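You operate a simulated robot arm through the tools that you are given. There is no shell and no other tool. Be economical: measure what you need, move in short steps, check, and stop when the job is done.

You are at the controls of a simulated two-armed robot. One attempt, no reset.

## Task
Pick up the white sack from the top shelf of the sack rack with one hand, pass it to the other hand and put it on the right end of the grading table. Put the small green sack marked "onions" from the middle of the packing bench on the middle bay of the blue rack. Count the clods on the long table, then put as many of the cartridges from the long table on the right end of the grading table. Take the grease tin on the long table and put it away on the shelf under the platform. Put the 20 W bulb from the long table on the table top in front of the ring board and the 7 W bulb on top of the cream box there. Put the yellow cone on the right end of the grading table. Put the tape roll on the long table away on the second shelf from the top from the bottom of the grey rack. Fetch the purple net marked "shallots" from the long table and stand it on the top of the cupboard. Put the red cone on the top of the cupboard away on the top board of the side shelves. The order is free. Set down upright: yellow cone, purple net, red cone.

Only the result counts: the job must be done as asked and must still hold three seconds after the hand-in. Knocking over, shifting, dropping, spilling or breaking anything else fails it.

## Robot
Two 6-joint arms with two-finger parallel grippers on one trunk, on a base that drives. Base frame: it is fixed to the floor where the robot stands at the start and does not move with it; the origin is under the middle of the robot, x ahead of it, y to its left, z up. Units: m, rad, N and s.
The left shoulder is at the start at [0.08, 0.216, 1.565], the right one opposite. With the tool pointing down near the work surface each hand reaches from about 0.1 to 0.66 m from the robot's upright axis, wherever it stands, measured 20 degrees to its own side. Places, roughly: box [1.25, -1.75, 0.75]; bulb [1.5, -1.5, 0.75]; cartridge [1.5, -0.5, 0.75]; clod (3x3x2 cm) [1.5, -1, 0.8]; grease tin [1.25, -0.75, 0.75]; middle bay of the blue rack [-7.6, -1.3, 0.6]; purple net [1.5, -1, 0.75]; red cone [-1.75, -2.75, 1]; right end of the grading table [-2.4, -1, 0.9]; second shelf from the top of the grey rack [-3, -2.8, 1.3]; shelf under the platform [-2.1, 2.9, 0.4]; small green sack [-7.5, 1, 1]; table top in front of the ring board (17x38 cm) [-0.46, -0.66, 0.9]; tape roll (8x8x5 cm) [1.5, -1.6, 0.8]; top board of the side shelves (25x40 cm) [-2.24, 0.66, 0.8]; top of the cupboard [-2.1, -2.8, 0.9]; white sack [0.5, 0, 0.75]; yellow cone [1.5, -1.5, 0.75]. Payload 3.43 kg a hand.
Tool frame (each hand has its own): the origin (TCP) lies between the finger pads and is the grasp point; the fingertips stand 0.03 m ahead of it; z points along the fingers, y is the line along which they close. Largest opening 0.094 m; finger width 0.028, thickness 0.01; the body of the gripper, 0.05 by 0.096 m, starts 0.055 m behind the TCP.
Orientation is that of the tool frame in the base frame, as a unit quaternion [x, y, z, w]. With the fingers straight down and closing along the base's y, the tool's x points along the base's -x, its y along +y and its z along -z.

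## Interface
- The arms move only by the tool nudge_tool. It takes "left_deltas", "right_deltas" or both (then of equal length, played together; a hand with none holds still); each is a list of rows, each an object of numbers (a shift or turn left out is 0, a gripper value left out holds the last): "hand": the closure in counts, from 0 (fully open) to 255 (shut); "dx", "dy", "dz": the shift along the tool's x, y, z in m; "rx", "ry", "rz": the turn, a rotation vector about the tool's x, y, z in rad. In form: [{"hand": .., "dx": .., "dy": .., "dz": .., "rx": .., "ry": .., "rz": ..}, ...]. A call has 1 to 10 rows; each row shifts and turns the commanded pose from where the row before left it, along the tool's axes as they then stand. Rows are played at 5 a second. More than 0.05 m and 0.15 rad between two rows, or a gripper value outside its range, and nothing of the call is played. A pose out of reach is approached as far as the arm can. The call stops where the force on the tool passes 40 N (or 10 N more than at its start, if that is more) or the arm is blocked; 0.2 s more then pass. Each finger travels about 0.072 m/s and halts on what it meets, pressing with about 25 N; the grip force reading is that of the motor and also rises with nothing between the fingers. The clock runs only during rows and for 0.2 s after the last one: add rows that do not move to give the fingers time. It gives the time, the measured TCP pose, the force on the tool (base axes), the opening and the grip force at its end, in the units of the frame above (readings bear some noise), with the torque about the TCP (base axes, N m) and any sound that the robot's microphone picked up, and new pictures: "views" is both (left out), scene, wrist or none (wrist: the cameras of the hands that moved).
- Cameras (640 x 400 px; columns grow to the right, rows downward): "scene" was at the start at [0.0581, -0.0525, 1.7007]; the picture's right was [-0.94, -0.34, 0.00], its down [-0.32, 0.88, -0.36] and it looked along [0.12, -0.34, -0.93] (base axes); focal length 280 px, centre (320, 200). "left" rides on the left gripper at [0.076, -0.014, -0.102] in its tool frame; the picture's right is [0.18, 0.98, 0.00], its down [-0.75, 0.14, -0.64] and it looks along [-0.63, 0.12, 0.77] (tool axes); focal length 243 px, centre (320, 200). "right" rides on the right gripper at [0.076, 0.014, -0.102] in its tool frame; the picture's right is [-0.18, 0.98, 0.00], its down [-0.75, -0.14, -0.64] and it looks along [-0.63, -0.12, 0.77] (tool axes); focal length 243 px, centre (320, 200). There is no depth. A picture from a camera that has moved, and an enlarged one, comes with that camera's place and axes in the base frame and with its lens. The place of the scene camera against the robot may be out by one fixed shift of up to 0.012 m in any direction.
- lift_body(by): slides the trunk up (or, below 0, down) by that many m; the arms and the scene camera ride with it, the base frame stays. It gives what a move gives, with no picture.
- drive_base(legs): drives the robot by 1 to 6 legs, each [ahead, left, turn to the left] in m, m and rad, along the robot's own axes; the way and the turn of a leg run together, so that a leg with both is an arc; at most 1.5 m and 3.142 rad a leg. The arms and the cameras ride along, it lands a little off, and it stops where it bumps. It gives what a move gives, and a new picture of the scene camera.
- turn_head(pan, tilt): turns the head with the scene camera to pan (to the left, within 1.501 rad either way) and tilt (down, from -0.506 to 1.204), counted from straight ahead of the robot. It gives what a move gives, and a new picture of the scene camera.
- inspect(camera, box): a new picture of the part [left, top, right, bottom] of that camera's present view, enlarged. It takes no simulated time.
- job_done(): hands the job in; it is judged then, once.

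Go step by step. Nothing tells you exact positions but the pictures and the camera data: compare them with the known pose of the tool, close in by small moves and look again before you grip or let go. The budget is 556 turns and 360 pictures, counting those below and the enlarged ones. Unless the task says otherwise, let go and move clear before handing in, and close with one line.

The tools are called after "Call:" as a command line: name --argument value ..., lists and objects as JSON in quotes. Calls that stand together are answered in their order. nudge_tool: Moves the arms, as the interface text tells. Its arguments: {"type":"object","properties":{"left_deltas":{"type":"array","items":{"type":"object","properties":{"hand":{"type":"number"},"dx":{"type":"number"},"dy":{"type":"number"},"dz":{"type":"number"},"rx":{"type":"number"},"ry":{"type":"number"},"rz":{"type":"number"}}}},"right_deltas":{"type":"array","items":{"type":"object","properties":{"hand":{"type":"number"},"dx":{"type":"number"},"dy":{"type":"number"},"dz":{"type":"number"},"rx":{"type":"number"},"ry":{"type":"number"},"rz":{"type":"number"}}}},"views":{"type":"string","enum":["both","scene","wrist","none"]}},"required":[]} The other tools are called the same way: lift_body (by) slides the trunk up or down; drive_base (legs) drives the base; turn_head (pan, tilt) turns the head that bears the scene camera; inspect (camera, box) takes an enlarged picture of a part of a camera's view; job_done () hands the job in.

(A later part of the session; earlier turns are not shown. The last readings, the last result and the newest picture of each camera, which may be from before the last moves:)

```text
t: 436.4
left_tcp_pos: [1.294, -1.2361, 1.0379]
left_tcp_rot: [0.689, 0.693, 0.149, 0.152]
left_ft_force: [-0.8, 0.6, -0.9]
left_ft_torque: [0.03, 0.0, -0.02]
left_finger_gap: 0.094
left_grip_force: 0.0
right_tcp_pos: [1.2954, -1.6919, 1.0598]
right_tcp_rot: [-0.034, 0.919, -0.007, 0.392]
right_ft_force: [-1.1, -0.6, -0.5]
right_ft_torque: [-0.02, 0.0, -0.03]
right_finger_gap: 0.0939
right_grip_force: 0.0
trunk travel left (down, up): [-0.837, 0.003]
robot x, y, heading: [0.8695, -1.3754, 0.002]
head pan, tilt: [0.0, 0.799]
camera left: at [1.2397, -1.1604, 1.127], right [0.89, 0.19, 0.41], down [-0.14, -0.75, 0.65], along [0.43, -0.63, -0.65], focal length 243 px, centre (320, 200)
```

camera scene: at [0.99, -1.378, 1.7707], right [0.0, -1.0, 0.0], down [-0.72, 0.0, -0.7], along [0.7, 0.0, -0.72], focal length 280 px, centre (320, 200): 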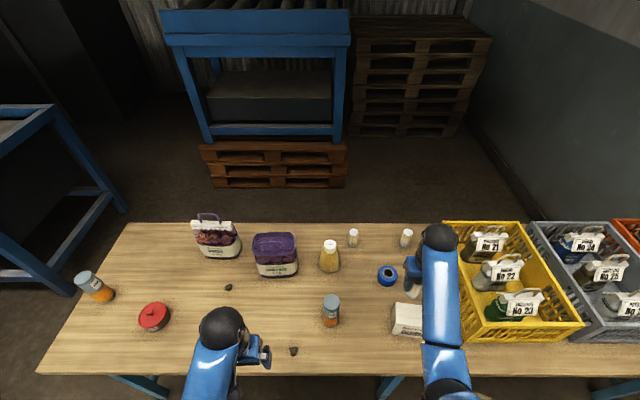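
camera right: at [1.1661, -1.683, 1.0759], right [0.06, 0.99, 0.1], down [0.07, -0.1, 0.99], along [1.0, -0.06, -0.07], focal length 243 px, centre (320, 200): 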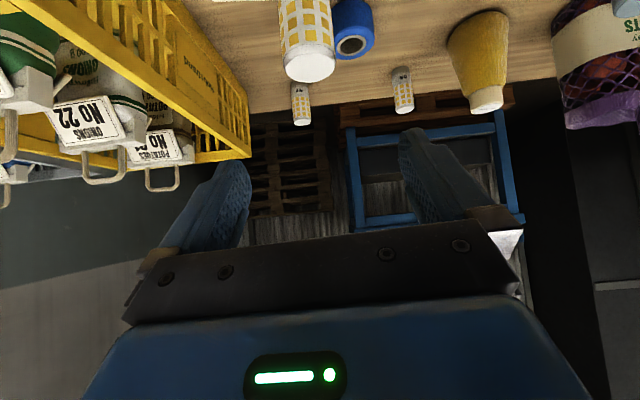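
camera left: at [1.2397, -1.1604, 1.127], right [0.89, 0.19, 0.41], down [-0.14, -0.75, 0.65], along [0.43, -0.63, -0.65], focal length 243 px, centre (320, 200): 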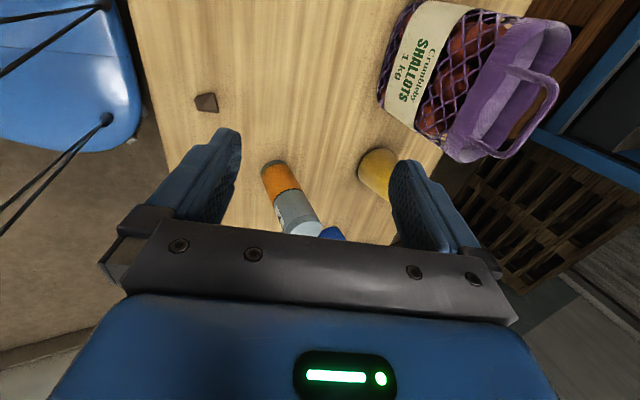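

Handle bar ≈ (1.55, -1.208, z 1.0–1.02). I move to a pre-grasp point above it.

Call:
nudge_tool --left_deltas '[{"dx": 0.0056, "dy": 0.0442, "dz": 0.0107}, {"dx": 0.0056, "dy": 0.0442, "dz": 0.0107}, {"dx": 0.0056, "dy": 0.0442, "dz": 0.0107}, {"dx": 0.0056, "dy": 0.0442, "dz": 0.0107}, {"dx": 0.0056, "dy": 0.0442, "dz": 0.0107}, {}]' --views "both"

```text
t: 437.8
left_tcp_pos: [1.5179, -1.2076, 1.0817]
left_tcp_rot: [0.691, 0.692, 0.148, 0.151]
left_ft_force: [-0.4, -0.3, 0.1]
left_ft_torque: [0.03, 0.01, -0.01]
left_finger_gap: 0.0936
left_grip_force: 0.0
right_tcp_pos: [1.2955, -1.6918, 1.0608]
right_tcp_rot: [-0.034, 0.919, -0.007, 0.393]
right_ft_force: [-0.2, -0.4, 0.4]
right_ft_torque: [-0.02, 0.01, 0.02]
right_finger_gap: 0.0939
right_grip_force: 0.0
trunk travel left (down, up): [-0.837, 0.003]
robot x, y, heading: [0.8719, -1.3762, 0.003]
head pan, tilt: [0.0, 0.799]
camera scene: at [0.991, -1.3789, 1.7706], right [0.0, -1.0, 0.0], down [-0.72, 0.0, -0.7], along [0.7, 0.0, -0.72], focal length 280 px, centre (320, 200)
camera left: at [1.4623, -1.1314, 1.1706], right [0.89, 0.19, 0.41], down [-0.14, -0.75, 0.65], along [0.43, -0.63, -0.65], focal length 243 px, centre (320, 200)
```

scene: 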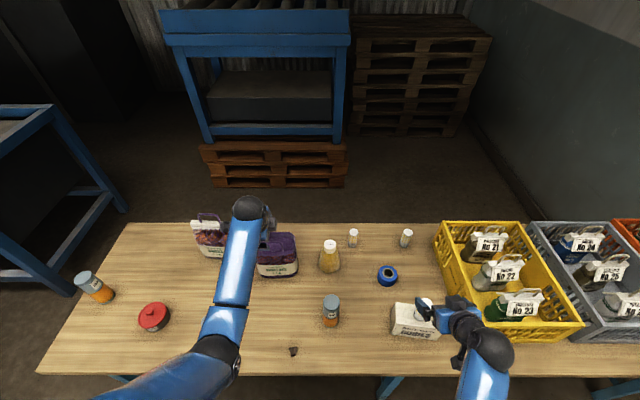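
left: 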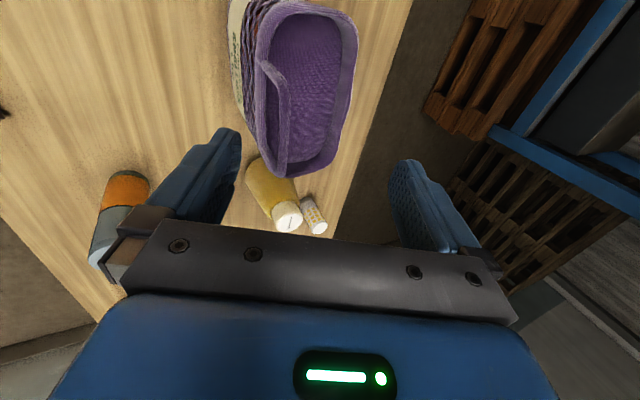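

The net is an open purple basket with its handle bar at the front rim (≈(1.515, -1.199, 1.01)). I descend onto the bar.

Call:
nudge_tool --left_deltas '[{"dx": 0.009, "dy": -0.0115, "dz": 0.023}, {"dy": -0.0115, "dz": 0.023}, {"dy": -0.0115, "dz": 0.023}, {}]' --views "wrist"

```text
t: 438.8
left_tcp_pos: [1.5138, -1.2012, 1.0041]
left_tcp_rot: [0.69, 0.692, 0.148, 0.151]
left_ft_force: [0.4, 0.4, 0.1]
left_ft_torque: [-0.01, 0.01, -0.04]
left_finger_gap: 0.0939
left_grip_force: 0.1
right_tcp_pos: [1.2951, -1.6923, 1.0603]
right_tcp_rot: [-0.035, 0.919, -0.006, 0.393]
right_ft_force: [-1.0, 0.2, -0.1]
right_ft_torque: [-0.01, -0.01, -0.03]
right_finger_gap: 0.0939
right_grip_force: 0.1
trunk travel left (down, up): [-0.837, 0.003]
robot x, y, heading: [0.8707, -1.3836, -0.0]
head pan, tilt: [0.0, 0.799]
camera left: at [1.4594, -1.1239, 1.0928], right [0.89, 0.19, 0.41], down [-0.14, -0.75, 0.65], along [0.43, -0.63, -0.65], focal length 243 px, centre (320, 200)
```

left: 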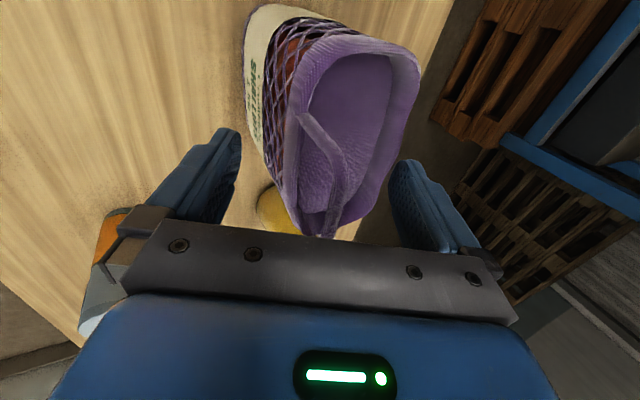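

Bar lies between the pads. I raise 1.2 cm so the near fingertip clears the rim, then close.

Call:
nudge_tool --left_deltas '[{"dy": 0.012, "dz": -0.007}, {"hand": 90}, {"hand": 170}, {"hand": 255}, {"hand": 255}, {"hand": 255}]' --views "wrist"

```text
t: 440.2
left_tcp_pos: [1.5217, -1.2003, 1.0157]
left_tcp_rot: [0.69, 0.692, 0.148, 0.151]
left_ft_force: [0.5, 1.9, -0.4]
left_ft_torque: [-0.32, 0.0, 0.01]
left_finger_gap: 0.0119
left_grip_force: 25.0
right_tcp_pos: [1.295, -1.6914, 1.0618]
right_tcp_rot: [-0.035, 0.919, -0.006, 0.392]
right_ft_force: [-0.1, -0.2, -0.3]
right_ft_torque: [-0.02, 0.01, 0.03]
right_finger_gap: 0.0942
right_grip_force: 0.0
trunk travel left (down, up): [-0.837, 0.003]
robot x, y, heading: [0.8726, -1.3801, 0.004]
head pan, tilt: [0.0, 0.799]
camera left: at [1.4674, -1.123, 1.1035], right [0.89, 0.19, 0.41], down [-0.13, -0.75, 0.65], along [0.43, -0.63, -0.65], focal length 243 px, centre (320, 200)
```

left: 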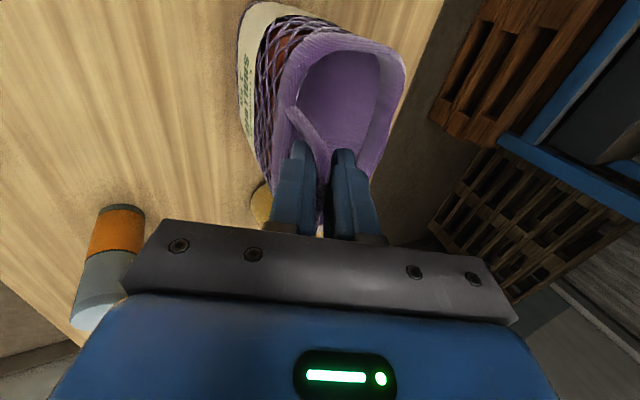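

Gripped the strap (12 mm). Lift gently.

Call:
nudge_tool --left_deltas '[{"dy": 0.0083, "dz": -0.0182}, {"dy": 0.0083, "dz": -0.0182}, {"dy": 0.0083, "dz": -0.0182}, {}]' --views "both"

```text
t: 441.2
left_tcp_pos: [1.5228, -1.1976, 1.0731]
left_tcp_rot: [0.69, 0.692, 0.147, 0.151]
left_ft_force: [0.4, -0.2, -9.9]
left_ft_torque: [0.14, -0.09, -0.01]
left_finger_gap: 0.0122
left_grip_force: 25.1
right_tcp_pos: [1.2963, -1.6915, 1.0602]
right_tcp_rot: [-0.035, 0.919, -0.006, 0.392]
right_ft_force: [-0.5, 0.2, -0.3]
right_ft_torque: [-0.02, 0.01, -0.01]
right_finger_gap: 0.094
right_grip_force: 0.0
trunk travel left (down, up): [-0.837, 0.003]
robot x, y, heading: [0.8737, -1.3786, 0.004]
head pan, tilt: [0.0, 0.799]
camera scene: at [0.994, -1.3784, 1.7703], right [0.0, -1.0, 0.0], down [-0.72, 0.0, -0.7], along [0.7, 0.0, -0.72], focal length 280 px, centre (320, 200)
camera left: at [1.469, -1.1227, 1.1633], right [0.9, 0.19, 0.4], down [-0.13, -0.75, 0.65], along [0.42, -0.63, -0.65], focal length 243 px, centre (320, 200)
```

scene: 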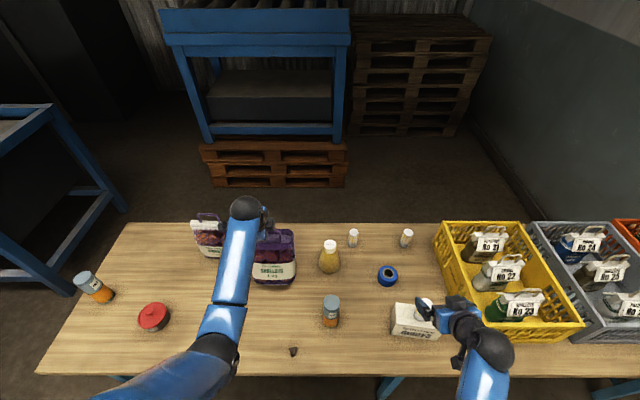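
left: 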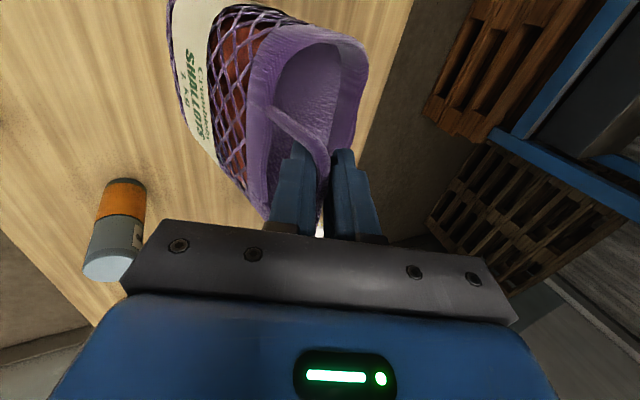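

Net is lifted (1 kg) and hangs well. Now the tape roll with the right hand; move nearer to view it.

Call:
nudge_tool --right_deltas '[{"dx": 0.0055, "dy": 0.018, "dz": 0.0377}, {"dx": 0.0055, "dy": 0.018, "dz": 0.0377}, {"dx": 0.0055, "dy": 0.018, "dz": 0.0377}]' --views "wrist"

```text
t: 442.0
left_tcp_pos: [1.5227, -1.1978, 1.0716]
left_tcp_rot: [0.691, 0.692, 0.145, 0.149]
left_ft_force: [0.2, 0.1, -9.7]
left_ft_torque: [0.17, -0.07, 0.02]
left_finger_gap: 0.0124
left_grip_force: 24.7
right_tcp_pos: [1.3602, -1.6455, 0.9935]
right_tcp_rot: [-0.034, 0.912, -0.015, 0.409]
right_ft_force: [1.3, -0.7, 7.4]
right_ft_torque: [-0.37, -0.13, 0.1]
right_finger_gap: 0.094
right_grip_force: 0.0
trunk travel left (down, up): [-0.837, 0.003]
robot x, y, heading: [0.8717, -1.378, 0.002]
head pan, tilt: [0.0, 0.799]
stopped in row 3 (right hand): the force on the tool passed its limit at 52 N (the readings are from after the stop); the commanded pose is now the measured one
camera right: at [1.2319, -1.6382, 1.0038], right [0.07, 0.99, 0.08], down [0.03, -0.08, 1.0], along [1.0, -0.07, -0.03], focal length 243 px, centre (320, 200)
```

right: 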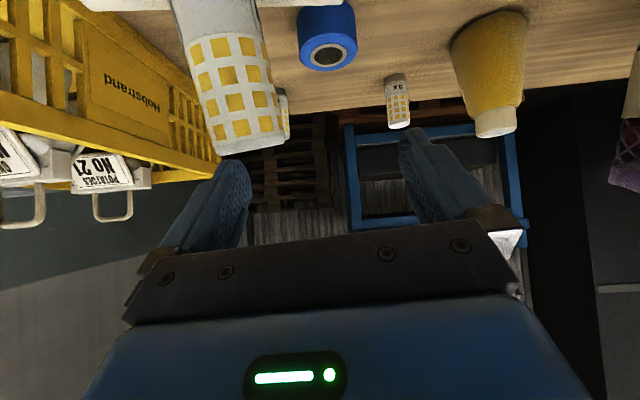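

The right finger pressed on the 7 W bulb's top; I back up at once.

Call:
nudge_tool --right_deltas '[{"dx": -0.02, "dz": -0.02}, {"dx": -0.03, "dz": -0.03}, {"dy": 0.03}]' --views "wrist"

Call:
inspect --camera "scene" --box '[360, 220, 480, 350]'

```text
t: 442.8
left_tcp_pos: [1.5231, -1.1991, 1.075]
left_tcp_rot: [0.69, 0.692, 0.147, 0.151]
left_ft_force: [0.2, -0.3, -9.9]
left_ft_torque: [0.15, -0.04, 0.01]
left_finger_gap: 0.0123
left_grip_force: 24.5
right_tcp_pos: [1.354, -1.6127, 1.0616]
right_tcp_rot: [-0.036, 0.913, -0.013, 0.407]
right_ft_force: [0.4, -0.5, 0.5]
right_ft_torque: [0.0, 0.01, 0.01]
right_finger_gap: 0.094
right_grip_force: 0.0
trunk travel left (down, up): [-0.837, 0.003]
robot x, y, heading: [0.871, -1.3803, 0.004]
head pan, tilt: [0.0, 0.799]
camera right: at [1.2259, -1.6043, 1.0716], right [0.07, 0.99, 0.08], down [0.03, -0.09, 1.0], along [1.0, -0.07, -0.04], focal length 243 px, centre (320, 200)
```

right: 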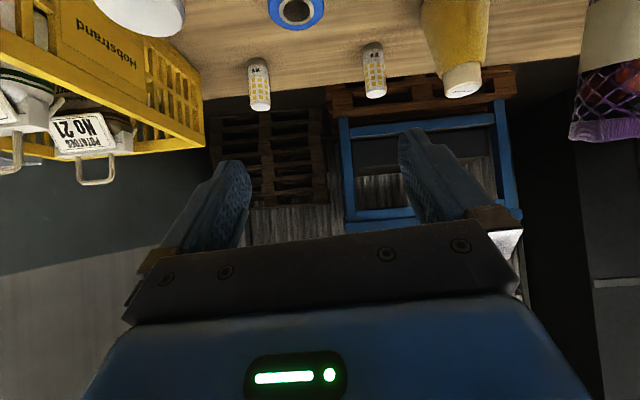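

```text
3.08 times, centred on (420, 285) of scene
camera zoom: at [0.9934, -1.3781, 1.7704], right [0.0, -1.0, 0.0], down [-0.72, 0.0, -0.7], along [0.7, 0.0, -0.72], focal length 860 px, centre (12, -62)
```

zoom: 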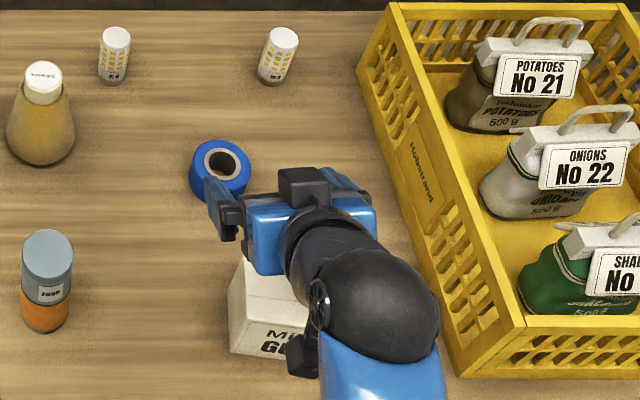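

Bulb appears intact. I use a steeper hand and go above the tape (≈(1.522, -1.629)) at safe height.

Call:
nudge_tool --right_deltas '[{"ry": 0.15}, {"ry": 0.15}, {"ry": 0.15}, {"dx": -0.0395, "dz": 0.0143}, {"dx": -0.0395, "dz": 0.0143}, {"dx": -0.0395, "dz": 0.0143}, {"dx": -0.0395, "dz": 0.0143}, {"dy": -0.012}]' --views "wrist"

```text
t: 444.6
left_tcp_pos: [1.5228, -1.1998, 1.0755]
left_tcp_rot: [0.69, 0.692, 0.147, 0.15]
left_ft_force: [0.4, -0.6, -9.7]
left_ft_torque: [0.12, -0.03, 0.02]
left_finger_gap: 0.0124
left_grip_force: 25.5
right_tcp_pos: [1.5224, -1.6173, 1.0664]
right_tcp_rot: [-0.031, 0.981, -0.02, 0.193]
right_ft_force: [-0.3, -0.2, 0.0]
right_ft_torque: [-0.01, -0.03, -0.01]
right_finger_gap: 0.094
right_grip_force: 0.1
trunk travel left (down, up): [-0.837, 0.003]
robot x, y, heading: [0.871, -1.3752, 0.006]
head pan, tilt: [0.0, 0.799]
camera right: at [1.4106, -1.6046, 1.1316], right [0.12, 0.99, 0.02], down [0.46, -0.07, 0.89], along [0.88, -0.1, -0.46], focal length 243 px, centre (320, 200)
```

right: 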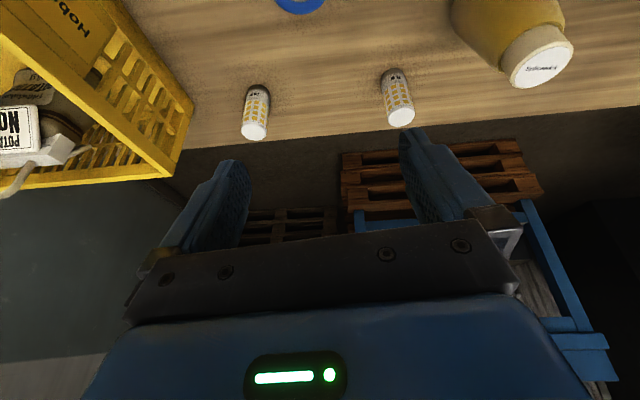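

Call:
nudge_tool --right_deltas '[{"dx": 0.0127, "dz": 0.0308, "dy": -0.01}, {"dx": 0.0127, "dz": 0.0308}, {"dx": 0.0127, "dz": 0.0308}]' --views "wrist"

```text
t: 445.4
left_tcp_pos: [1.5226, -1.1999, 1.0738]
left_tcp_rot: [0.69, 0.692, 0.147, 0.151]
left_ft_force: [0.2, 0.7, -9.7]
left_ft_torque: [0.12, 0.0, 0.0]
left_finger_gap: 0.0122
left_grip_force: 25.2
right_tcp_pos: [1.5238, -1.632, 0.9679]
right_tcp_rot: [-0.031, 0.98, -0.02, 0.193]
right_ft_force: [0.6, 1.4, 0.8]
right_ft_torque: [-0.01, 0.0, 0.0]
right_finger_gap: 0.094
right_grip_force: 0.1
trunk travel left (down, up): [-0.837, 0.003]
robot x, y, heading: [0.8721, -1.3836, 0.008]
head pan, tilt: [0.0, 0.799]
camera right: at [1.4124, -1.6199, 1.0324], right [0.12, 0.99, 0.02], down [0.46, -0.07, 0.89], along [0.88, -0.1, -0.46], focal length 243 px, centre (320, 200)
```

right: 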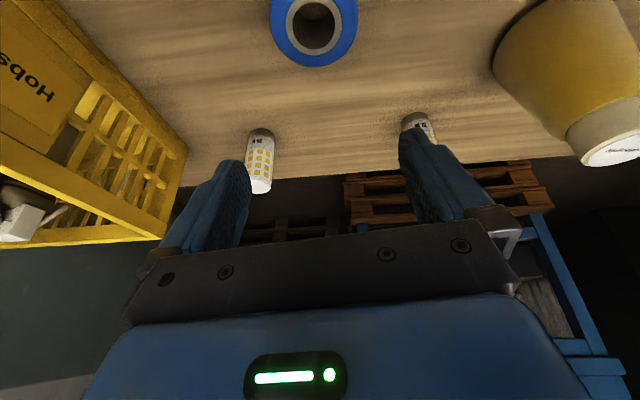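

Call:
nudge_tool --right_deltas '[{"dx": 0.0095, "dz": 0.0318}, {"dx": 0.0095, "dz": 0.0318}, {"dx": 0.0095, "dz": 0.0318}, {}]' --views "wrist"

```text
t: 446.4
left_tcp_pos: [1.5222, -1.2001, 1.0754]
left_tcp_rot: [0.691, 0.692, 0.147, 0.15]
left_ft_force: [-0.5, 0.6, -10.8]
left_ft_torque: [0.12, -0.02, -0.01]
left_finger_gap: 0.0125
left_grip_force: 25.3
right_tcp_pos: [1.5345, -1.6365, 0.869]
right_tcp_rot: [-0.031, 0.98, -0.02, 0.194]
right_ft_force: [0.1, -0.2, -0.3]
right_ft_torque: [0.02, -0.01, 0.03]
right_finger_gap: 0.0941
right_grip_force: 0.1
trunk travel left (down, up): [-0.837, 0.003]
robot x, y, heading: [0.8736, -1.3788, 0.004]
head pan, tilt: [0.0, 0.799]
camera right: at [1.4215, -1.6247, 0.9344], right [0.12, 0.99, 0.02], down [0.46, -0.07, 0.89], along [0.88, -0.1, -0.46], focal length 243 px, centre (320, 200)
```

right: 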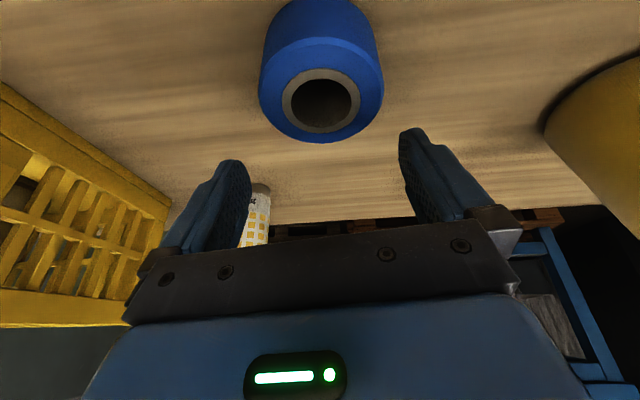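

Tape centre (1.525, -1.635), top ≈0.811. Descend around it and close.

Call:
nudge_tool --right_deltas '[{"dx": 0.02, "dz": 0.0274}, {"dx": 0.02, "dz": 0.0274}, {}, {"hand": 60}, {"hand": 150}, {"hand": 255}, {"hand": 255}]' --views "wrist"

```text
t: 448.0
left_tcp_pos: [1.5223, -1.1985, 1.0757]
left_tcp_rot: [0.69, 0.692, 0.148, 0.152]
left_ft_force: [-0.3, -0.4, -9.4]
left_ft_torque: [0.14, 0.0, 0.0]
left_finger_gap: 0.0122
left_grip_force: 24.4
right_tcp_pos: [1.5017, -1.6382, 0.8255]
right_tcp_rot: [-0.031, 0.98, -0.022, 0.197]
right_ft_force: [11.0, -0.5, 33.5]
right_ft_torque: [0.25, 4.28, 0.12]
right_finger_gap: 0.0701
right_grip_force: 25.2
right hand out of reach, approached as far as the arm can: row 1, 2
trunk travel left (down, up): [-0.837, 0.003]
robot x, y, heading: [0.8689, -1.3795, 0.005]
head pan, tilt: [0.0, 0.799]
camera right: at [1.3898, -1.6262, 0.8887], right [0.12, 0.99, 0.02], down [0.45, -0.07, 0.89], along [0.88, -0.1, -0.46], focal length 243 px, centre (320, 200)
```

right: 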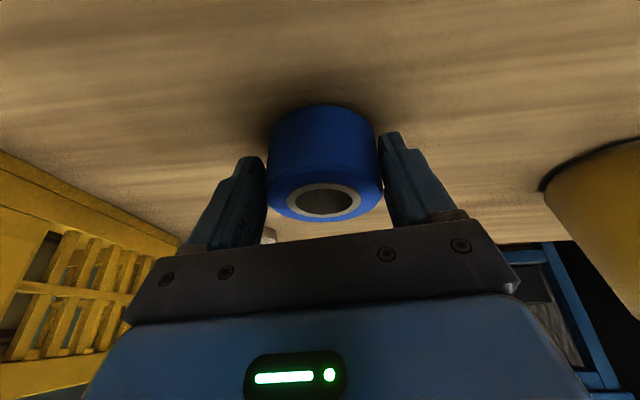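

Gripped (70 mm), but the camera housing is pressing on the box; lift straight up now.

Call:
nudge_tool --right_deltas '[{"dx": -0.0076, "dz": -0.0185}, {"dx": -0.0152, "dz": -0.037}, {"dx": -0.0152, "dz": -0.037}, {"dx": -0.0152, "dz": -0.037}, {}]' --views "both"

Call:
inspect --camera "scene" --box '[360, 220, 480, 350]'

```text
t: 449.2
left_tcp_pos: [1.5239, -1.2001, 1.0737]
left_tcp_rot: [0.69, 0.692, 0.148, 0.15]
left_ft_force: [-0.5, -0.9, -9.0]
left_ft_torque: [0.11, -0.01, 0.01]
left_finger_gap: 0.0121
left_grip_force: 25.4
right_tcp_pos: [1.5003, -1.6316, 0.9619]
right_tcp_rot: [-0.031, 0.981, -0.02, 0.193]
right_ft_force: [0.2, -0.8, -0.6]
right_ft_torque: [-0.02, 0.01, -0.01]
right_finger_gap: 0.07
right_grip_force: 25.3
trunk travel left (down, up): [-0.837, 0.003]
robot x, y, heading: [0.8694, -1.3804, 0.004]
head pan, tilt: [0.0, 0.799]
camera scene: at [0.9937, -1.3792, 1.7704], right [0.0, -1.0, 0.0], down [-0.72, 0.0, -0.7], along [0.7, 0.0, -0.72], focal length 280 px, centre (320, 200)
camera right: at [1.3878, -1.6198, 1.0265], right [0.12, 0.99, 0.02], down [0.46, -0.07, 0.89], along [0.88, -0.1, -0.46], focal length 243 px, centre (320, 200)
```

scene: 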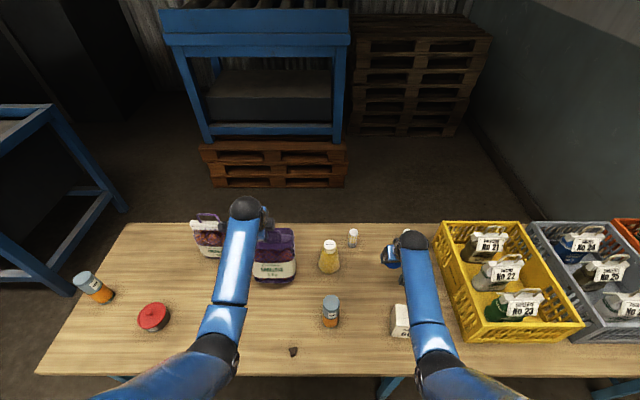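
right: 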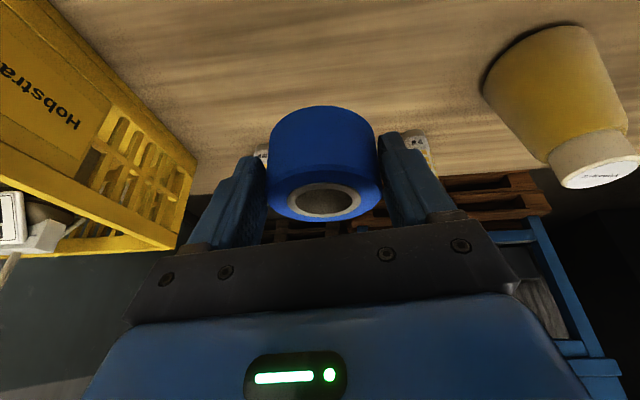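

```text
3.08 times, centred on (420, 285) of scene
camera zoom: at [0.9937, -1.3792, 1.7704], right [0.0, -1.0, 0.0], down [-0.72, 0.0, -0.7], along [0.7, 0.0, -0.72], focal length 860 px, centre (12, -62)
```

zoom: 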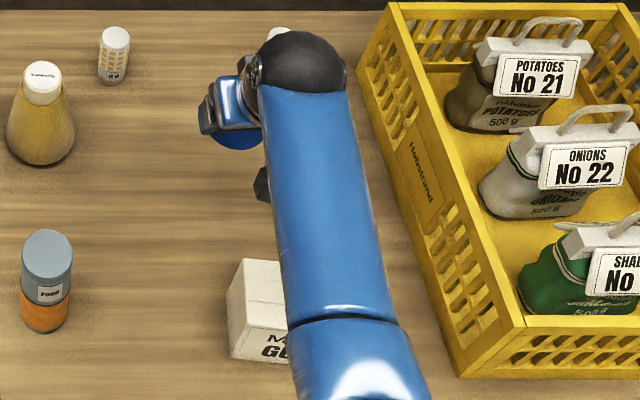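

Box unmoved. I raise both hands and check the bulb before backing off.

Call:
nudge_tool --right_deltas '[{"dx": -0.0152, "dz": -0.037}, {"dx": -0.0152, "dz": -0.037}, {"dx": -0.0095, "dz": -0.023}, {"dy": 0.04}, {"dy": 0.04}]' --left_deltas '[{"dy": 0.0083, "dz": -0.0182}, {"dy": 0.0083, "dz": -0.0182}, {"dy": 0.0083, "dz": -0.0182}, {}, {}]' --views "none"

Call:
inspect --camera "scene" --box '[360, 220, 480, 350]'

```text
t: 450.4
left_tcp_pos: [1.5258, -1.196, 1.1346]
left_tcp_rot: [0.69, 0.692, 0.147, 0.151]
left_ft_force: [0.1, 0.8, -9.9]
left_ft_torque: [0.14, -0.04, 0.01]
left_finger_gap: 0.0124
left_grip_force: 25.8
right_tcp_pos: [1.4956, -1.5456, 1.0647]
right_tcp_rot: [-0.03, 0.98, -0.021, 0.194]
right_ft_force: [-0.2, 1.2, -1.3]
right_ft_torque: [0.01, 0.0, 0.01]
right_finger_gap: 0.07
right_grip_force: 24.7
trunk travel left (down, up): [-0.837, 0.003]
robot x, y, heading: [0.8717, -1.3793, -0.002]
head pan, tilt: [0.0, 0.799]
```

```text
3.08 times, centred on (420, 285) of scene
camera zoom: at [0.9933, -1.3761, 1.7704], right [0.0, -1.0, 0.0], down [-0.72, 0.0, -0.7], along [0.7, 0.0, -0.72], focal length 860 px, centre (12, -62)
```

zoom: 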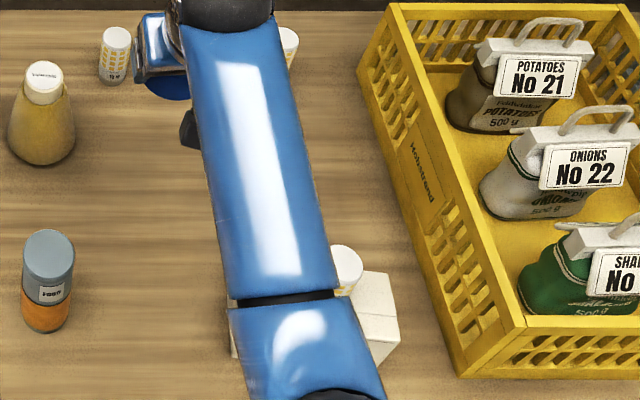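

The bulb still stands on the box. I back off and pull both loads in a bit.

Call:
drive_base --legs '[[-0.45, 0, 0]]'

Call:
nudge_tool --left_deltas '[{"dy": -0.0303, "dz": -0.0139}, {"dy": -0.0303, "dz": -0.0139}, {"dy": -0.0303, "dz": -0.0139}, {"dy": -0.0303, "dz": -0.0139}]' --right_deltas '[{"dx": 0.0308, "dz": -0.0127}, {"dx": 0.0308, "dz": -0.0127}, {"dx": 0.0308, "dz": -0.0127}, {"dx": 0.0308, "dz": -0.0127}]' --views "none"

```text
t: 453.1
left_tcp_pos: [1.0778, -1.2004, 1.1327]
left_tcp_rot: [0.691, 0.692, 0.146, 0.151]
left_ft_force: [0.6, 0.4, -11.2]
left_ft_torque: [0.12, 0.01, -0.03]
left_finger_gap: 0.0123
left_grip_force: 24.8
right_tcp_pos: [1.0474, -1.548, 1.0634]
right_tcp_rot: [-0.029, 0.98, -0.021, 0.194]
right_ft_force: [0.1, -0.1, -0.4]
right_ft_torque: [0.0, 0.05, 0.01]
right_finger_gap: 0.0693
right_grip_force: 24.9
trunk travel left (down, up): [-0.837, 0.003]
robot x, y, heading: [0.4191, -1.3797, -0.001]
head pan, tilt: [0.0, 0.799]
camera scene: at [0.5468, -1.3794, 1.7701], right [0.0, -1.0, 0.0], down [-0.72, 0.0, -0.69], along [0.69, 0.0, -0.72], focal length 280 px, centre (320, 200)
```

scene: 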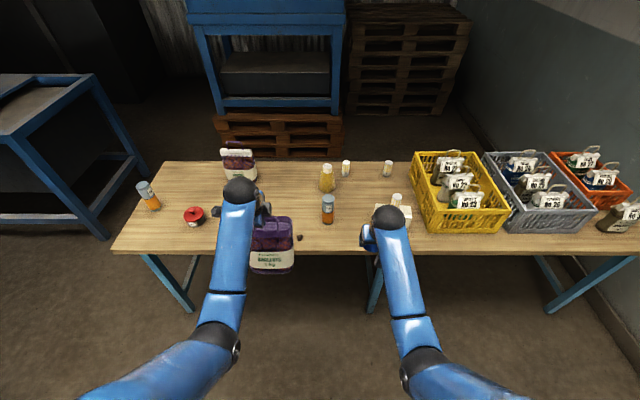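

```text
t: 454.1
left_tcp_pos: [0.9381, -1.1997, 1.1357]
left_tcp_rot: [0.691, 0.692, 0.147, 0.151]
left_ft_force: [-0.8, -0.3, -8.9]
left_ft_torque: [0.11, 0.12, 0.0]
left_finger_gap: 0.012
left_grip_force: 25.0
right_tcp_pos: [0.9087, -1.5546, 1.0655]
right_tcp_rot: [-0.03, 0.98, -0.022, 0.196]
right_ft_force: [-0.8, -0.1, -0.8]
right_ft_torque: [-0.04, -0.01, -0.01]
right_finger_gap: 0.0691
right_grip_force: 24.8
trunk travel left (down, up): [-0.837, 0.003]
robot x, y, heading: [0.4224, -1.3802, 0.005]
head pan, tilt: [0.0, 0.799]
```

Call:
drive_base --legs '[[0, -0.43, 0], [0, 0, -1.576], [0, -1.2, 0]]'

```text
t: 466.4
left_tcp_pos: [-0.63, -2.3063, 1.1336]
left_tcp_rot: [0.977, -0.027, -0.01, 0.21]
left_ft_force: [0.2, 0.2, -9.6]
left_ft_torque: [-0.04, -0.15, 0.0]
left_finger_gap: 0.0126
left_grip_force: 25.2
right_tcp_pos: [-0.9823, -2.2538, 1.0641]
right_tcp_rot: [0.693, 0.695, -0.155, 0.117]
right_ft_force: [-0.5, 1.0, -0.7]
right_ft_torque: [0.0, 0.01, -0.02]
right_finger_gap: 0.0685
right_grip_force: 25.1
trunk travel left (down, up): [-0.837, 0.003]
robot x, y, heading: [-0.7841, -1.7789, -1.626]
head pan, tilt: [0.0, 0.799]
camera scene: at [-0.7764, -1.8887, 1.7704], right [-1.0, 0.06, 0.0], down [0.04, 0.72, -0.7], along [-0.04, -0.69, -0.72], focal length 280 px, centre (320, 200)
```

scene: 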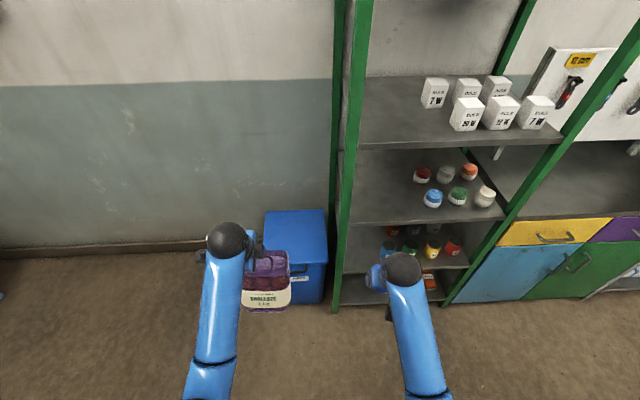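

Call:
drive_base --legs '[[0, 0, 0.05], [0, -1.35, 0.02]]'

```text
t: 473.6
left_tcp_pos: [-1.942, -2.3053, 1.1346]
left_tcp_rot: [0.978, 0.014, 0.0, 0.21]
left_ft_force: [0.3, -0.4, -9.4]
left_ft_torque: [0.03, -0.14, 0.02]
left_finger_gap: 0.0125
left_grip_force: 25.7
right_tcp_pos: [-2.2974, -2.2821, 1.0638]
right_tcp_rot: [0.663, 0.723, -0.15, 0.123]
right_ft_force: [0.6, -0.7, -0.2]
right_ft_torque: [-0.02, 0.01, 0.0]
right_finger_gap: 0.0684
right_grip_force: 24.2
trunk travel left (down, up): [-0.837, 0.003]
robot x, y, heading: [-2.1356, -1.7905, -1.545]
head pan, tilt: [0.0, 0.799]
camera scene: at [-2.1228, -1.9014, 1.7704], right [-1.0, -0.03, 0.0], down [-0.02, 0.72, -0.7], along [0.02, -0.7, -0.72], focal length 280 px, centre (320, 200)
```

scene: 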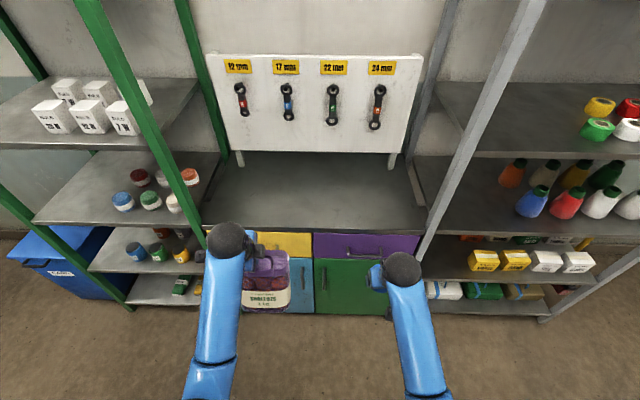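

I raise the net higher (need TCP ≥1.18) by extending up and slightly forward.

Call:
nudge_tool --left_deltas '[{"dy": 0.0373, "dz": -0.0215}, {"dy": 0.0373, "dz": -0.0215}, {}]' --views "none"

```text
t: 474.4
left_tcp_pos: [-1.9402, -2.3565, 1.2024]
left_tcp_rot: [0.978, 0.014, 0.001, 0.209]
left_ft_force: [1.1, 0.7, -9.5]
left_ft_torque: [0.1, -0.11, -0.03]
left_finger_gap: 0.0123
left_grip_force: 25.1
right_tcp_pos: [-2.2976, -2.2824, 1.0644]
right_tcp_rot: [0.662, 0.723, -0.149, 0.124]
right_ft_force: [0.6, -0.2, -1.0]
right_ft_torque: [0.02, 0.02, 0.0]
right_finger_gap: 0.0686
right_grip_force: 24.3
trunk travel left (down, up): [-0.837, 0.003]
robot x, y, heading: [-2.1341, -1.7902, -1.543]
head pan, tilt: [0.0, 0.799]
```

Call:
drive_base --legs '[[0.3, 0, -0.02]]'

Call:
inspect --camera "scene" --box '[160, 130, 460, 320]'

```text
t: 476.4
left_tcp_pos: [-1.9504, -2.6529, 1.2051]
left_tcp_rot: [0.977, 0.001, -0.003, 0.212]
left_ft_force: [0.1, 0.7, -10.1]
left_ft_torque: [0.03, -0.09, 0.0]
left_finger_gap: 0.0112
left_grip_force: 25.0
right_tcp_pos: [-2.3067, -2.5717, 1.0638]
right_tcp_rot: [0.672, 0.714, -0.153, 0.123]
right_ft_force: [0.0, 0.5, -1.0]
right_ft_torque: [0.01, -0.02, -0.04]
right_finger_gap: 0.0684
right_grip_force: 25.2
trunk travel left (down, up): [-0.837, 0.003]
robot x, y, heading: [-2.1344, -2.0863, -1.571]
head pan, tilt: [0.0, 0.799]
camera scene: at [-2.1229, -2.1924, 1.7708], right [-1.0, 0.0, 0.0], down [0.0, 0.72, -0.7], along [0.0, -0.7, -0.72], focal length 280 px, centre (320, 200)
```

scene: 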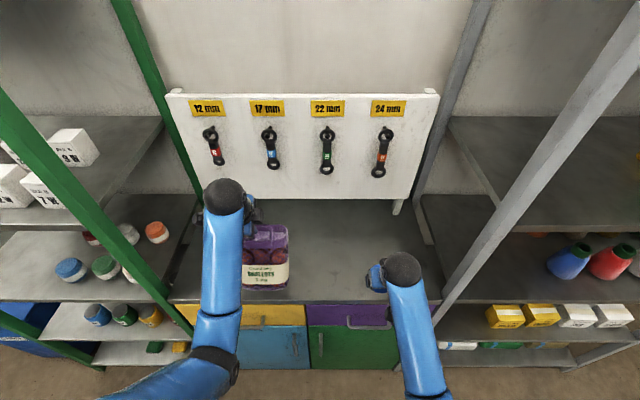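

```text
2.11 times, centred on (310, 225) of scene
camera zoom: at [-2.1229, -2.1924, 1.7708], right [-1.0, 0.0, 0.0], down [0.0, 0.72, -0.7], along [0.0, -0.7, -0.72], focal length 588 px, centre (341, 147)
```

zoom: 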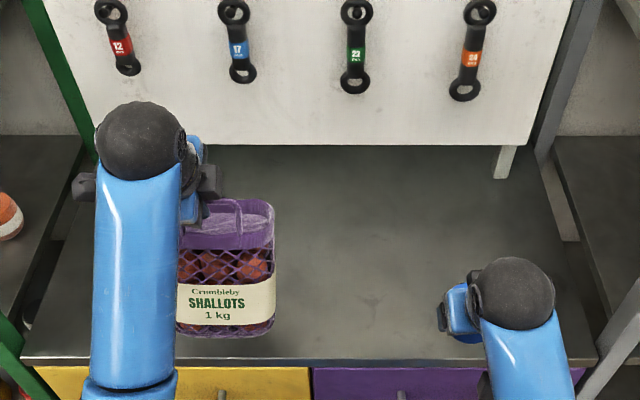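

The bag is over the cupboard, 7 cm inside the edge. Lower with the trunk.

Call:
lift_body --by -0.02

Call:
lift_body --by -0.01

Call:
lift_body --by -0.01

```text
t: 477.1
left_tcp_pos: [-1.9514, -2.6538, 1.183]
left_tcp_rot: [0.978, 0.0, -0.002, 0.21]
left_ft_force: [-0.2, 0.0, -10.1]
left_ft_torque: [0.1, -0.07, -0.03]
left_finger_gap: 0.0076
left_grip_force: 25.2
right_tcp_pos: [-2.3064, -2.5717, 1.0437]
right_tcp_rot: [0.672, 0.714, -0.152, 0.123]
right_ft_force: [-0.4, -0.1, -0.9]
right_ft_torque: [-0.03, -0.01, 0.0]
right_finger_gap: 0.0686
right_grip_force: 25.0
trunk travel left (down, up): [-0.817, 0.023]
robot x, y, heading: [-2.1346, -2.0842, -1.566]
head pan, tilt: [0.0, 0.799]
```

```text
t: 477.6
left_tcp_pos: [-1.9517, -2.6561, 1.1733]
left_tcp_rot: [0.978, 0.0, -0.003, 0.21]
left_ft_force: [0.0, 0.3, -10.9]
left_ft_torque: [0.13, -0.11, 0.02]
left_finger_gap: 0.0079
left_grip_force: 24.9
right_tcp_pos: [-2.3057, -2.5737, 1.0331]
right_tcp_rot: [0.672, 0.714, -0.151, 0.122]
right_ft_force: [-0.1, 0.5, -1.1]
right_ft_torque: [-0.01, 0.0, 0.0]
right_finger_gap: 0.0685
right_grip_force: 24.7
trunk travel left (down, up): [-0.807, 0.033]
robot x, y, heading: [-2.1309, -2.0829, -1.572]
head pan, tilt: [0.0, 0.799]
```

```text
t: 478.2
left_tcp_pos: [-1.9521, -2.6568, 1.1622]
left_tcp_rot: [0.978, 0.0, -0.002, 0.21]
left_ft_force: [0.2, 0.5, -10.0]
left_ft_torque: [0.1, -0.08, -0.04]
left_finger_gap: 0.0075
left_grip_force: 24.9
right_tcp_pos: [-2.3073, -2.574, 1.0218]
right_tcp_rot: [0.672, 0.714, -0.151, 0.122]
right_ft_force: [0.4, 0.6, -1.2]
right_ft_torque: [0.01, 0.01, -0.01]
right_finger_gap: 0.0682
right_grip_force: 24.7
trunk travel left (down, up): [-0.797, 0.043]
robot x, y, heading: [-2.1331, -2.0837, -1.572]
head pan, tilt: [0.0, 0.799]
```

Call:
lift_body --by -0.012

Call:
lift_body --by -0.008

```text
t: 478.8
left_tcp_pos: [-1.949, -2.6496, 1.1567]
left_tcp_rot: [0.976, 0.002, -0.002, 0.217]
left_ft_force: [10.0, 5.3, 29.9]
left_ft_torque: [-0.09, 0.44, 0.01]
left_finger_gap: 0.0079
left_grip_force: 24.8
right_tcp_pos: [-2.3046, -2.5679, 1.0151]
right_tcp_rot: [0.671, 0.714, -0.154, 0.124]
right_ft_force: [0.4, 0.1, -1.3]
right_ft_torque: [-0.01, 0.0, -0.03]
right_finger_gap: 0.0685
right_grip_force: 24.7
trunk travel left (down, up): [-0.785, 0.055]
robot x, y, heading: [-2.1328, -2.084, -1.563]
head pan, tilt: [0.0, 0.799]
```

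```text
t: 479.1
left_tcp_pos: [-1.9475, -2.6556, 1.1572]
left_tcp_rot: [0.976, 0.004, -0.002, 0.219]
left_ft_force: [6.9, 4.1, 18.6]
left_ft_torque: [0.11, 0.34, -0.08]
left_finger_gap: 0.0076
left_grip_force: 24.9
right_tcp_pos: [-2.3049, -2.5715, 1.0122]
right_tcp_rot: [0.67, 0.716, -0.151, 0.122]
right_ft_force: [-0.4, -0.9, -0.5]
right_ft_torque: [0.03, 0.0, 0.01]
right_finger_gap: 0.0687
right_grip_force: 25.0
trunk travel left (down, up): [-0.784, 0.056]
robot x, y, heading: [-2.1344, -2.0822, -1.567]
head pan, tilt: [0.0, 0.799]
stopped: the force on the tool passed its limit at 47 N (the readings are from after the stop); the commanded pose is now the measured one
```

Contact. I look before letting go.

Call:
lift_body --by 0.003

Call:
inspect --camera "scene" --box '[190, 190, 350, 320]'

Call:
inspect --camera "left" --box '[100, 0, 540, 260]'

```text
t: 479.6
left_tcp_pos: [-1.948, -2.654, 1.157]
left_tcp_rot: [0.977, 0.003, -0.002, 0.215]
left_ft_force: [7.0, 2.6, 5.0]
left_ft_torque: [0.11, -0.61, 0.06]
left_finger_gap: 0.0079
left_grip_force: 25.3
right_tcp_pos: [-2.3047, -2.5711, 1.015]
right_tcp_rot: [0.671, 0.715, -0.153, 0.123]
right_ft_force: [-0.3, -0.1, -1.0]
right_ft_torque: [0.04, 0.0, 0.03]
right_finger_gap: 0.0681
right_grip_force: 24.9
trunk travel left (down, up): [-0.787, 0.053]
robot x, y, heading: [-2.1361, -2.0828, -1.569]
head pan, tilt: [0.0, 0.799]
```

```text
3.08 times, centred on (270, 255) of scene
camera zoom: at [-2.1213, -2.1939, 1.7209], right [-1.0, 0.0, 0.0], down [0.0, 0.72, -0.7], along [0.0, -0.7, -0.72], focal length 860 px, centre (474, 31)
```

zoom: 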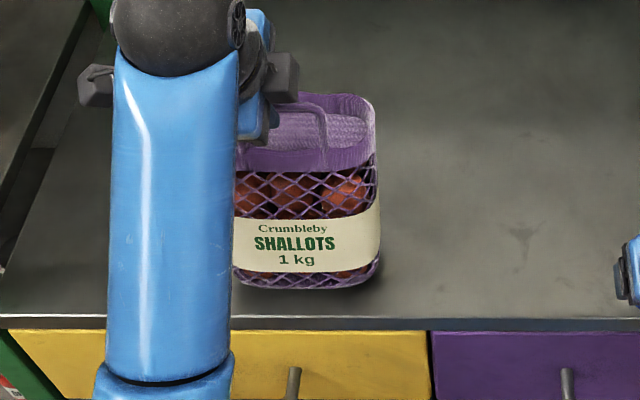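

```text
1.45 times, centred on (320, 130) of left
camera zoom: at [-1.8711, -2.5983, 1.2456], right [0.19, -0.89, 0.41], down [-0.75, 0.14, 0.64], along [-0.63, -0.43, -0.64], focal length 353 px, centre (320, 302)
```

zoom: 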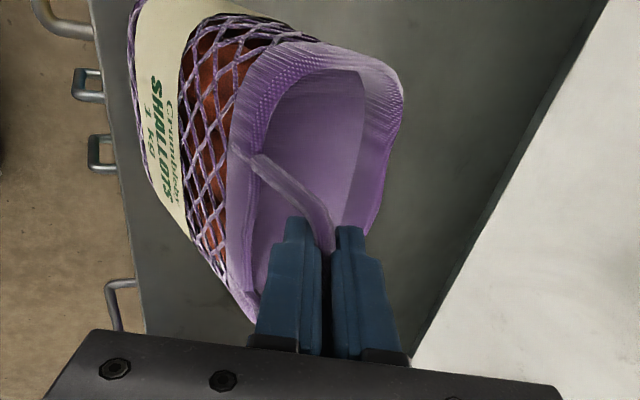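

Seated and upright-looking. Open slowly.

Call:
nudge_tool --left_deltas '[{"hand": 215}, {"hand": 190}, {"hand": 150}, {"hand": 100}, {"hand": 60}, {}]' --views "wrist"

```text
t: 481.0
left_tcp_pos: [-1.9489, -2.6548, 1.1574]
left_tcp_rot: [0.976, 0.003, -0.001, 0.215]
left_ft_force: [-0.2, 0.2, -0.8]
left_ft_torque: [0.0, 0.0, 0.05]
left_finger_gap: 0.0725
left_grip_force: 0.9
right_tcp_pos: [-2.3059, -2.5732, 1.0138]
right_tcp_rot: [0.672, 0.714, -0.152, 0.122]
right_ft_force: [0.4, 0.1, -0.3]
right_ft_torque: [0.02, 0.0, 0.03]
right_finger_gap: 0.0686
right_grip_force: 24.7
trunk travel left (down, up): [-0.787, 0.053]
robot x, y, heading: [-2.1313, -2.0846, -1.569]
head pan, tilt: [0.0, 0.799]
camera left: at [-1.8727, -2.5992, 1.2457], right [0.19, -0.89, 0.41], down [-0.75, 0.14, 0.64], along [-0.63, -0.43, -0.64], focal length 243 px, centre (320, 200)
```

left: 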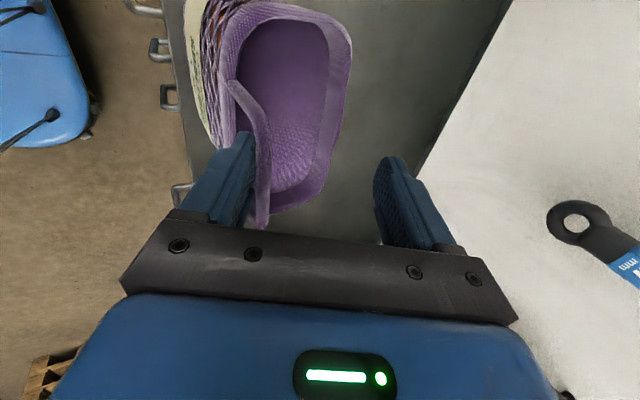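

Bag stands. I move clear: slightly back, then up.

Call:
nudge_tool --left_deltas '[{"dy": -0.012}, {"dy": 0.0083, "dz": -0.0182}, {"dy": 0.0125, "dz": -0.0273}, {"dy": 0.0166, "dz": -0.0364}, {"dy": -0.04, "dz": -0.018}, {"dy": -0.04, "dz": -0.018}, {"dy": -0.04, "dz": -0.018}]' --views "wrist"

Call:
inspect --camera "scene" --box '[180, 150, 420, 320]'

```text
t: 482.6
left_tcp_pos: [-1.9489, -2.5659, 1.1376]
left_tcp_rot: [0.976, 0.003, -0.001, 0.218]
left_ft_force: [0.2, -0.5, 2.1]
left_ft_torque: [-0.06, 0.07, 0.03]
left_finger_gap: 0.073
left_grip_force: 0.5
left hand out of reach, approached as far as the arm can: row 2, 3, 4, 5, 6, 7
right_tcp_pos: [-2.3057, -2.572, 1.0153]
right_tcp_rot: [0.672, 0.715, -0.151, 0.123]
right_ft_force: [0.0, 0.2, -0.5]
right_ft_torque: [-0.01, -0.02, 0.0]
right_finger_gap: 0.0684
right_grip_force: 24.8
trunk travel left (down, up): [-0.787, 0.053]
robot x, y, heading: [-2.1308, -2.0835, -1.567]
head pan, tilt: [0.0, 0.799]
camera left: at [-1.8733, -2.5087, 1.2247], right [0.19, -0.89, 0.42], down [-0.75, 0.14, 0.64], along [-0.63, -0.44, -0.64], focal length 243 px, centre (320, 200)
```

left: 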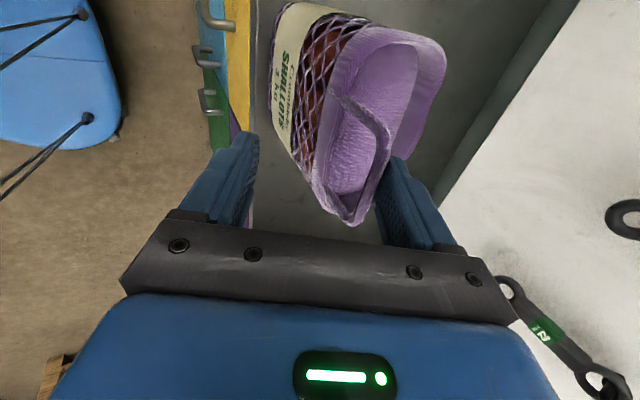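

```text
2.35 times, centred on (300, 235) of scene
camera zoom: at [-2.1229, -2.1941, 1.721], right [-1.0, 0.0, 0.0], down [0.0, 0.72, -0.7], along [0.0, -0.7, -0.72], focal length 658 px, centre (367, 118)
```

zoom: 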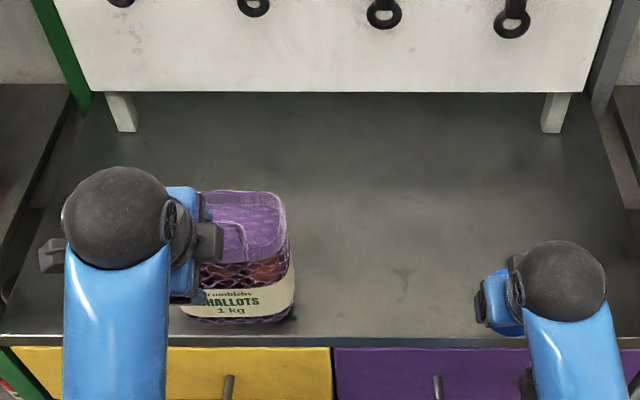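

The hand could not rise and the far finger hooks the strap. I ease forward 2 cm and lift with the trunk.

Call:
nudge_tool --left_deltas '[{"dy": 0.018, "dz": 0.008}, {"hand": 20}]' --views "none"

Call:
lift_body --by 0.052

Call:
nudge_tool --left_deltas '[{}]' --views "wrist"

```text
t: 483.2
left_tcp_pos: [-1.9502, -2.5852, 1.1361]
left_tcp_rot: [0.977, 0.002, -0.002, 0.215]
left_ft_force: [0.2, 0.7, 0.4]
left_ft_torque: [0.0, 0.02, 0.01]
left_finger_gap: 0.0867
left_grip_force: 0.0
right_tcp_pos: [-2.305, -2.5726, 1.0143]
right_tcp_rot: [0.672, 0.715, -0.151, 0.123]
right_ft_force: [-0.7, -0.6, -0.9]
right_ft_torque: [0.01, 0.0, 0.01]
right_finger_gap: 0.0683
right_grip_force: 25.2
trunk travel left (down, up): [-0.787, 0.053]
robot x, y, heading: [-2.1301, -2.0847, -1.567]
head pan, tilt: [0.0, 0.799]
```

```text
t: 484.2
left_tcp_pos: [-1.9508, -2.5858, 1.1871]
left_tcp_rot: [0.976, 0.003, -0.002, 0.216]
left_ft_force: [0.5, 0.1, 0.3]
left_ft_torque: [0.03, 0.01, 0.0]
left_finger_gap: 0.0868
left_grip_force: 0.0
right_tcp_pos: [-2.3056, -2.5731, 1.0672]
right_tcp_rot: [0.672, 0.714, -0.152, 0.123]
right_ft_force: [0.1, 0.0, -1.0]
right_ft_torque: [0.01, 0.02, -0.02]
right_finger_gap: 0.0685
right_grip_force: 25.1
trunk travel left (down, up): [-0.839, 0.001]
robot x, y, heading: [-2.1298, -2.0848, -1.567]
head pan, tilt: [0.0, 0.799]
```

```text
t: 484.6
left_tcp_pos: [-1.949, -2.5855, 1.1885]
left_tcp_rot: [0.977, 0.003, -0.002, 0.215]
left_ft_force: [0.6, 0.5, 0.3]
left_ft_torque: [0.01, 0.02, -0.01]
left_finger_gap: 0.0866
left_grip_force: 0.0
right_tcp_pos: [-2.306, -2.5719, 1.0647]
right_tcp_rot: [0.672, 0.715, -0.152, 0.123]
right_ft_force: [-0.4, 0.6, -1.0]
right_ft_torque: [0.06, 0.04, 0.01]
right_finger_gap: 0.0684
right_grip_force: 25.1
trunk travel left (down, up): [-0.839, 0.001]
robot x, y, heading: [-2.1325, -2.0864, -1.568]
head pan, tilt: [0.0, 0.799]
camera left: at [-1.8734, -2.5292, 1.2762], right [0.19, -0.89, 0.41], down [-0.75, 0.14, 0.64], along [-0.63, -0.43, -0.64], focal length 243 px, centre (320, 200)
```

left: 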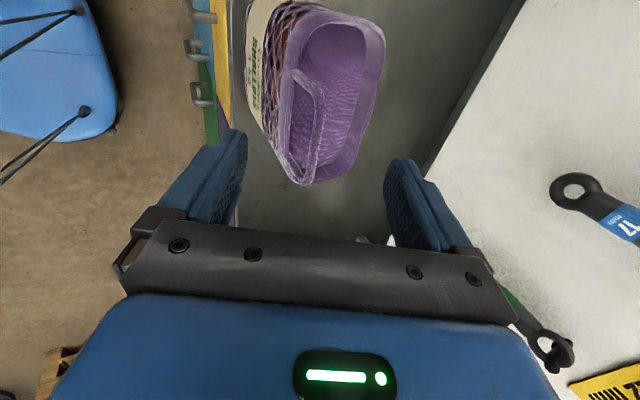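

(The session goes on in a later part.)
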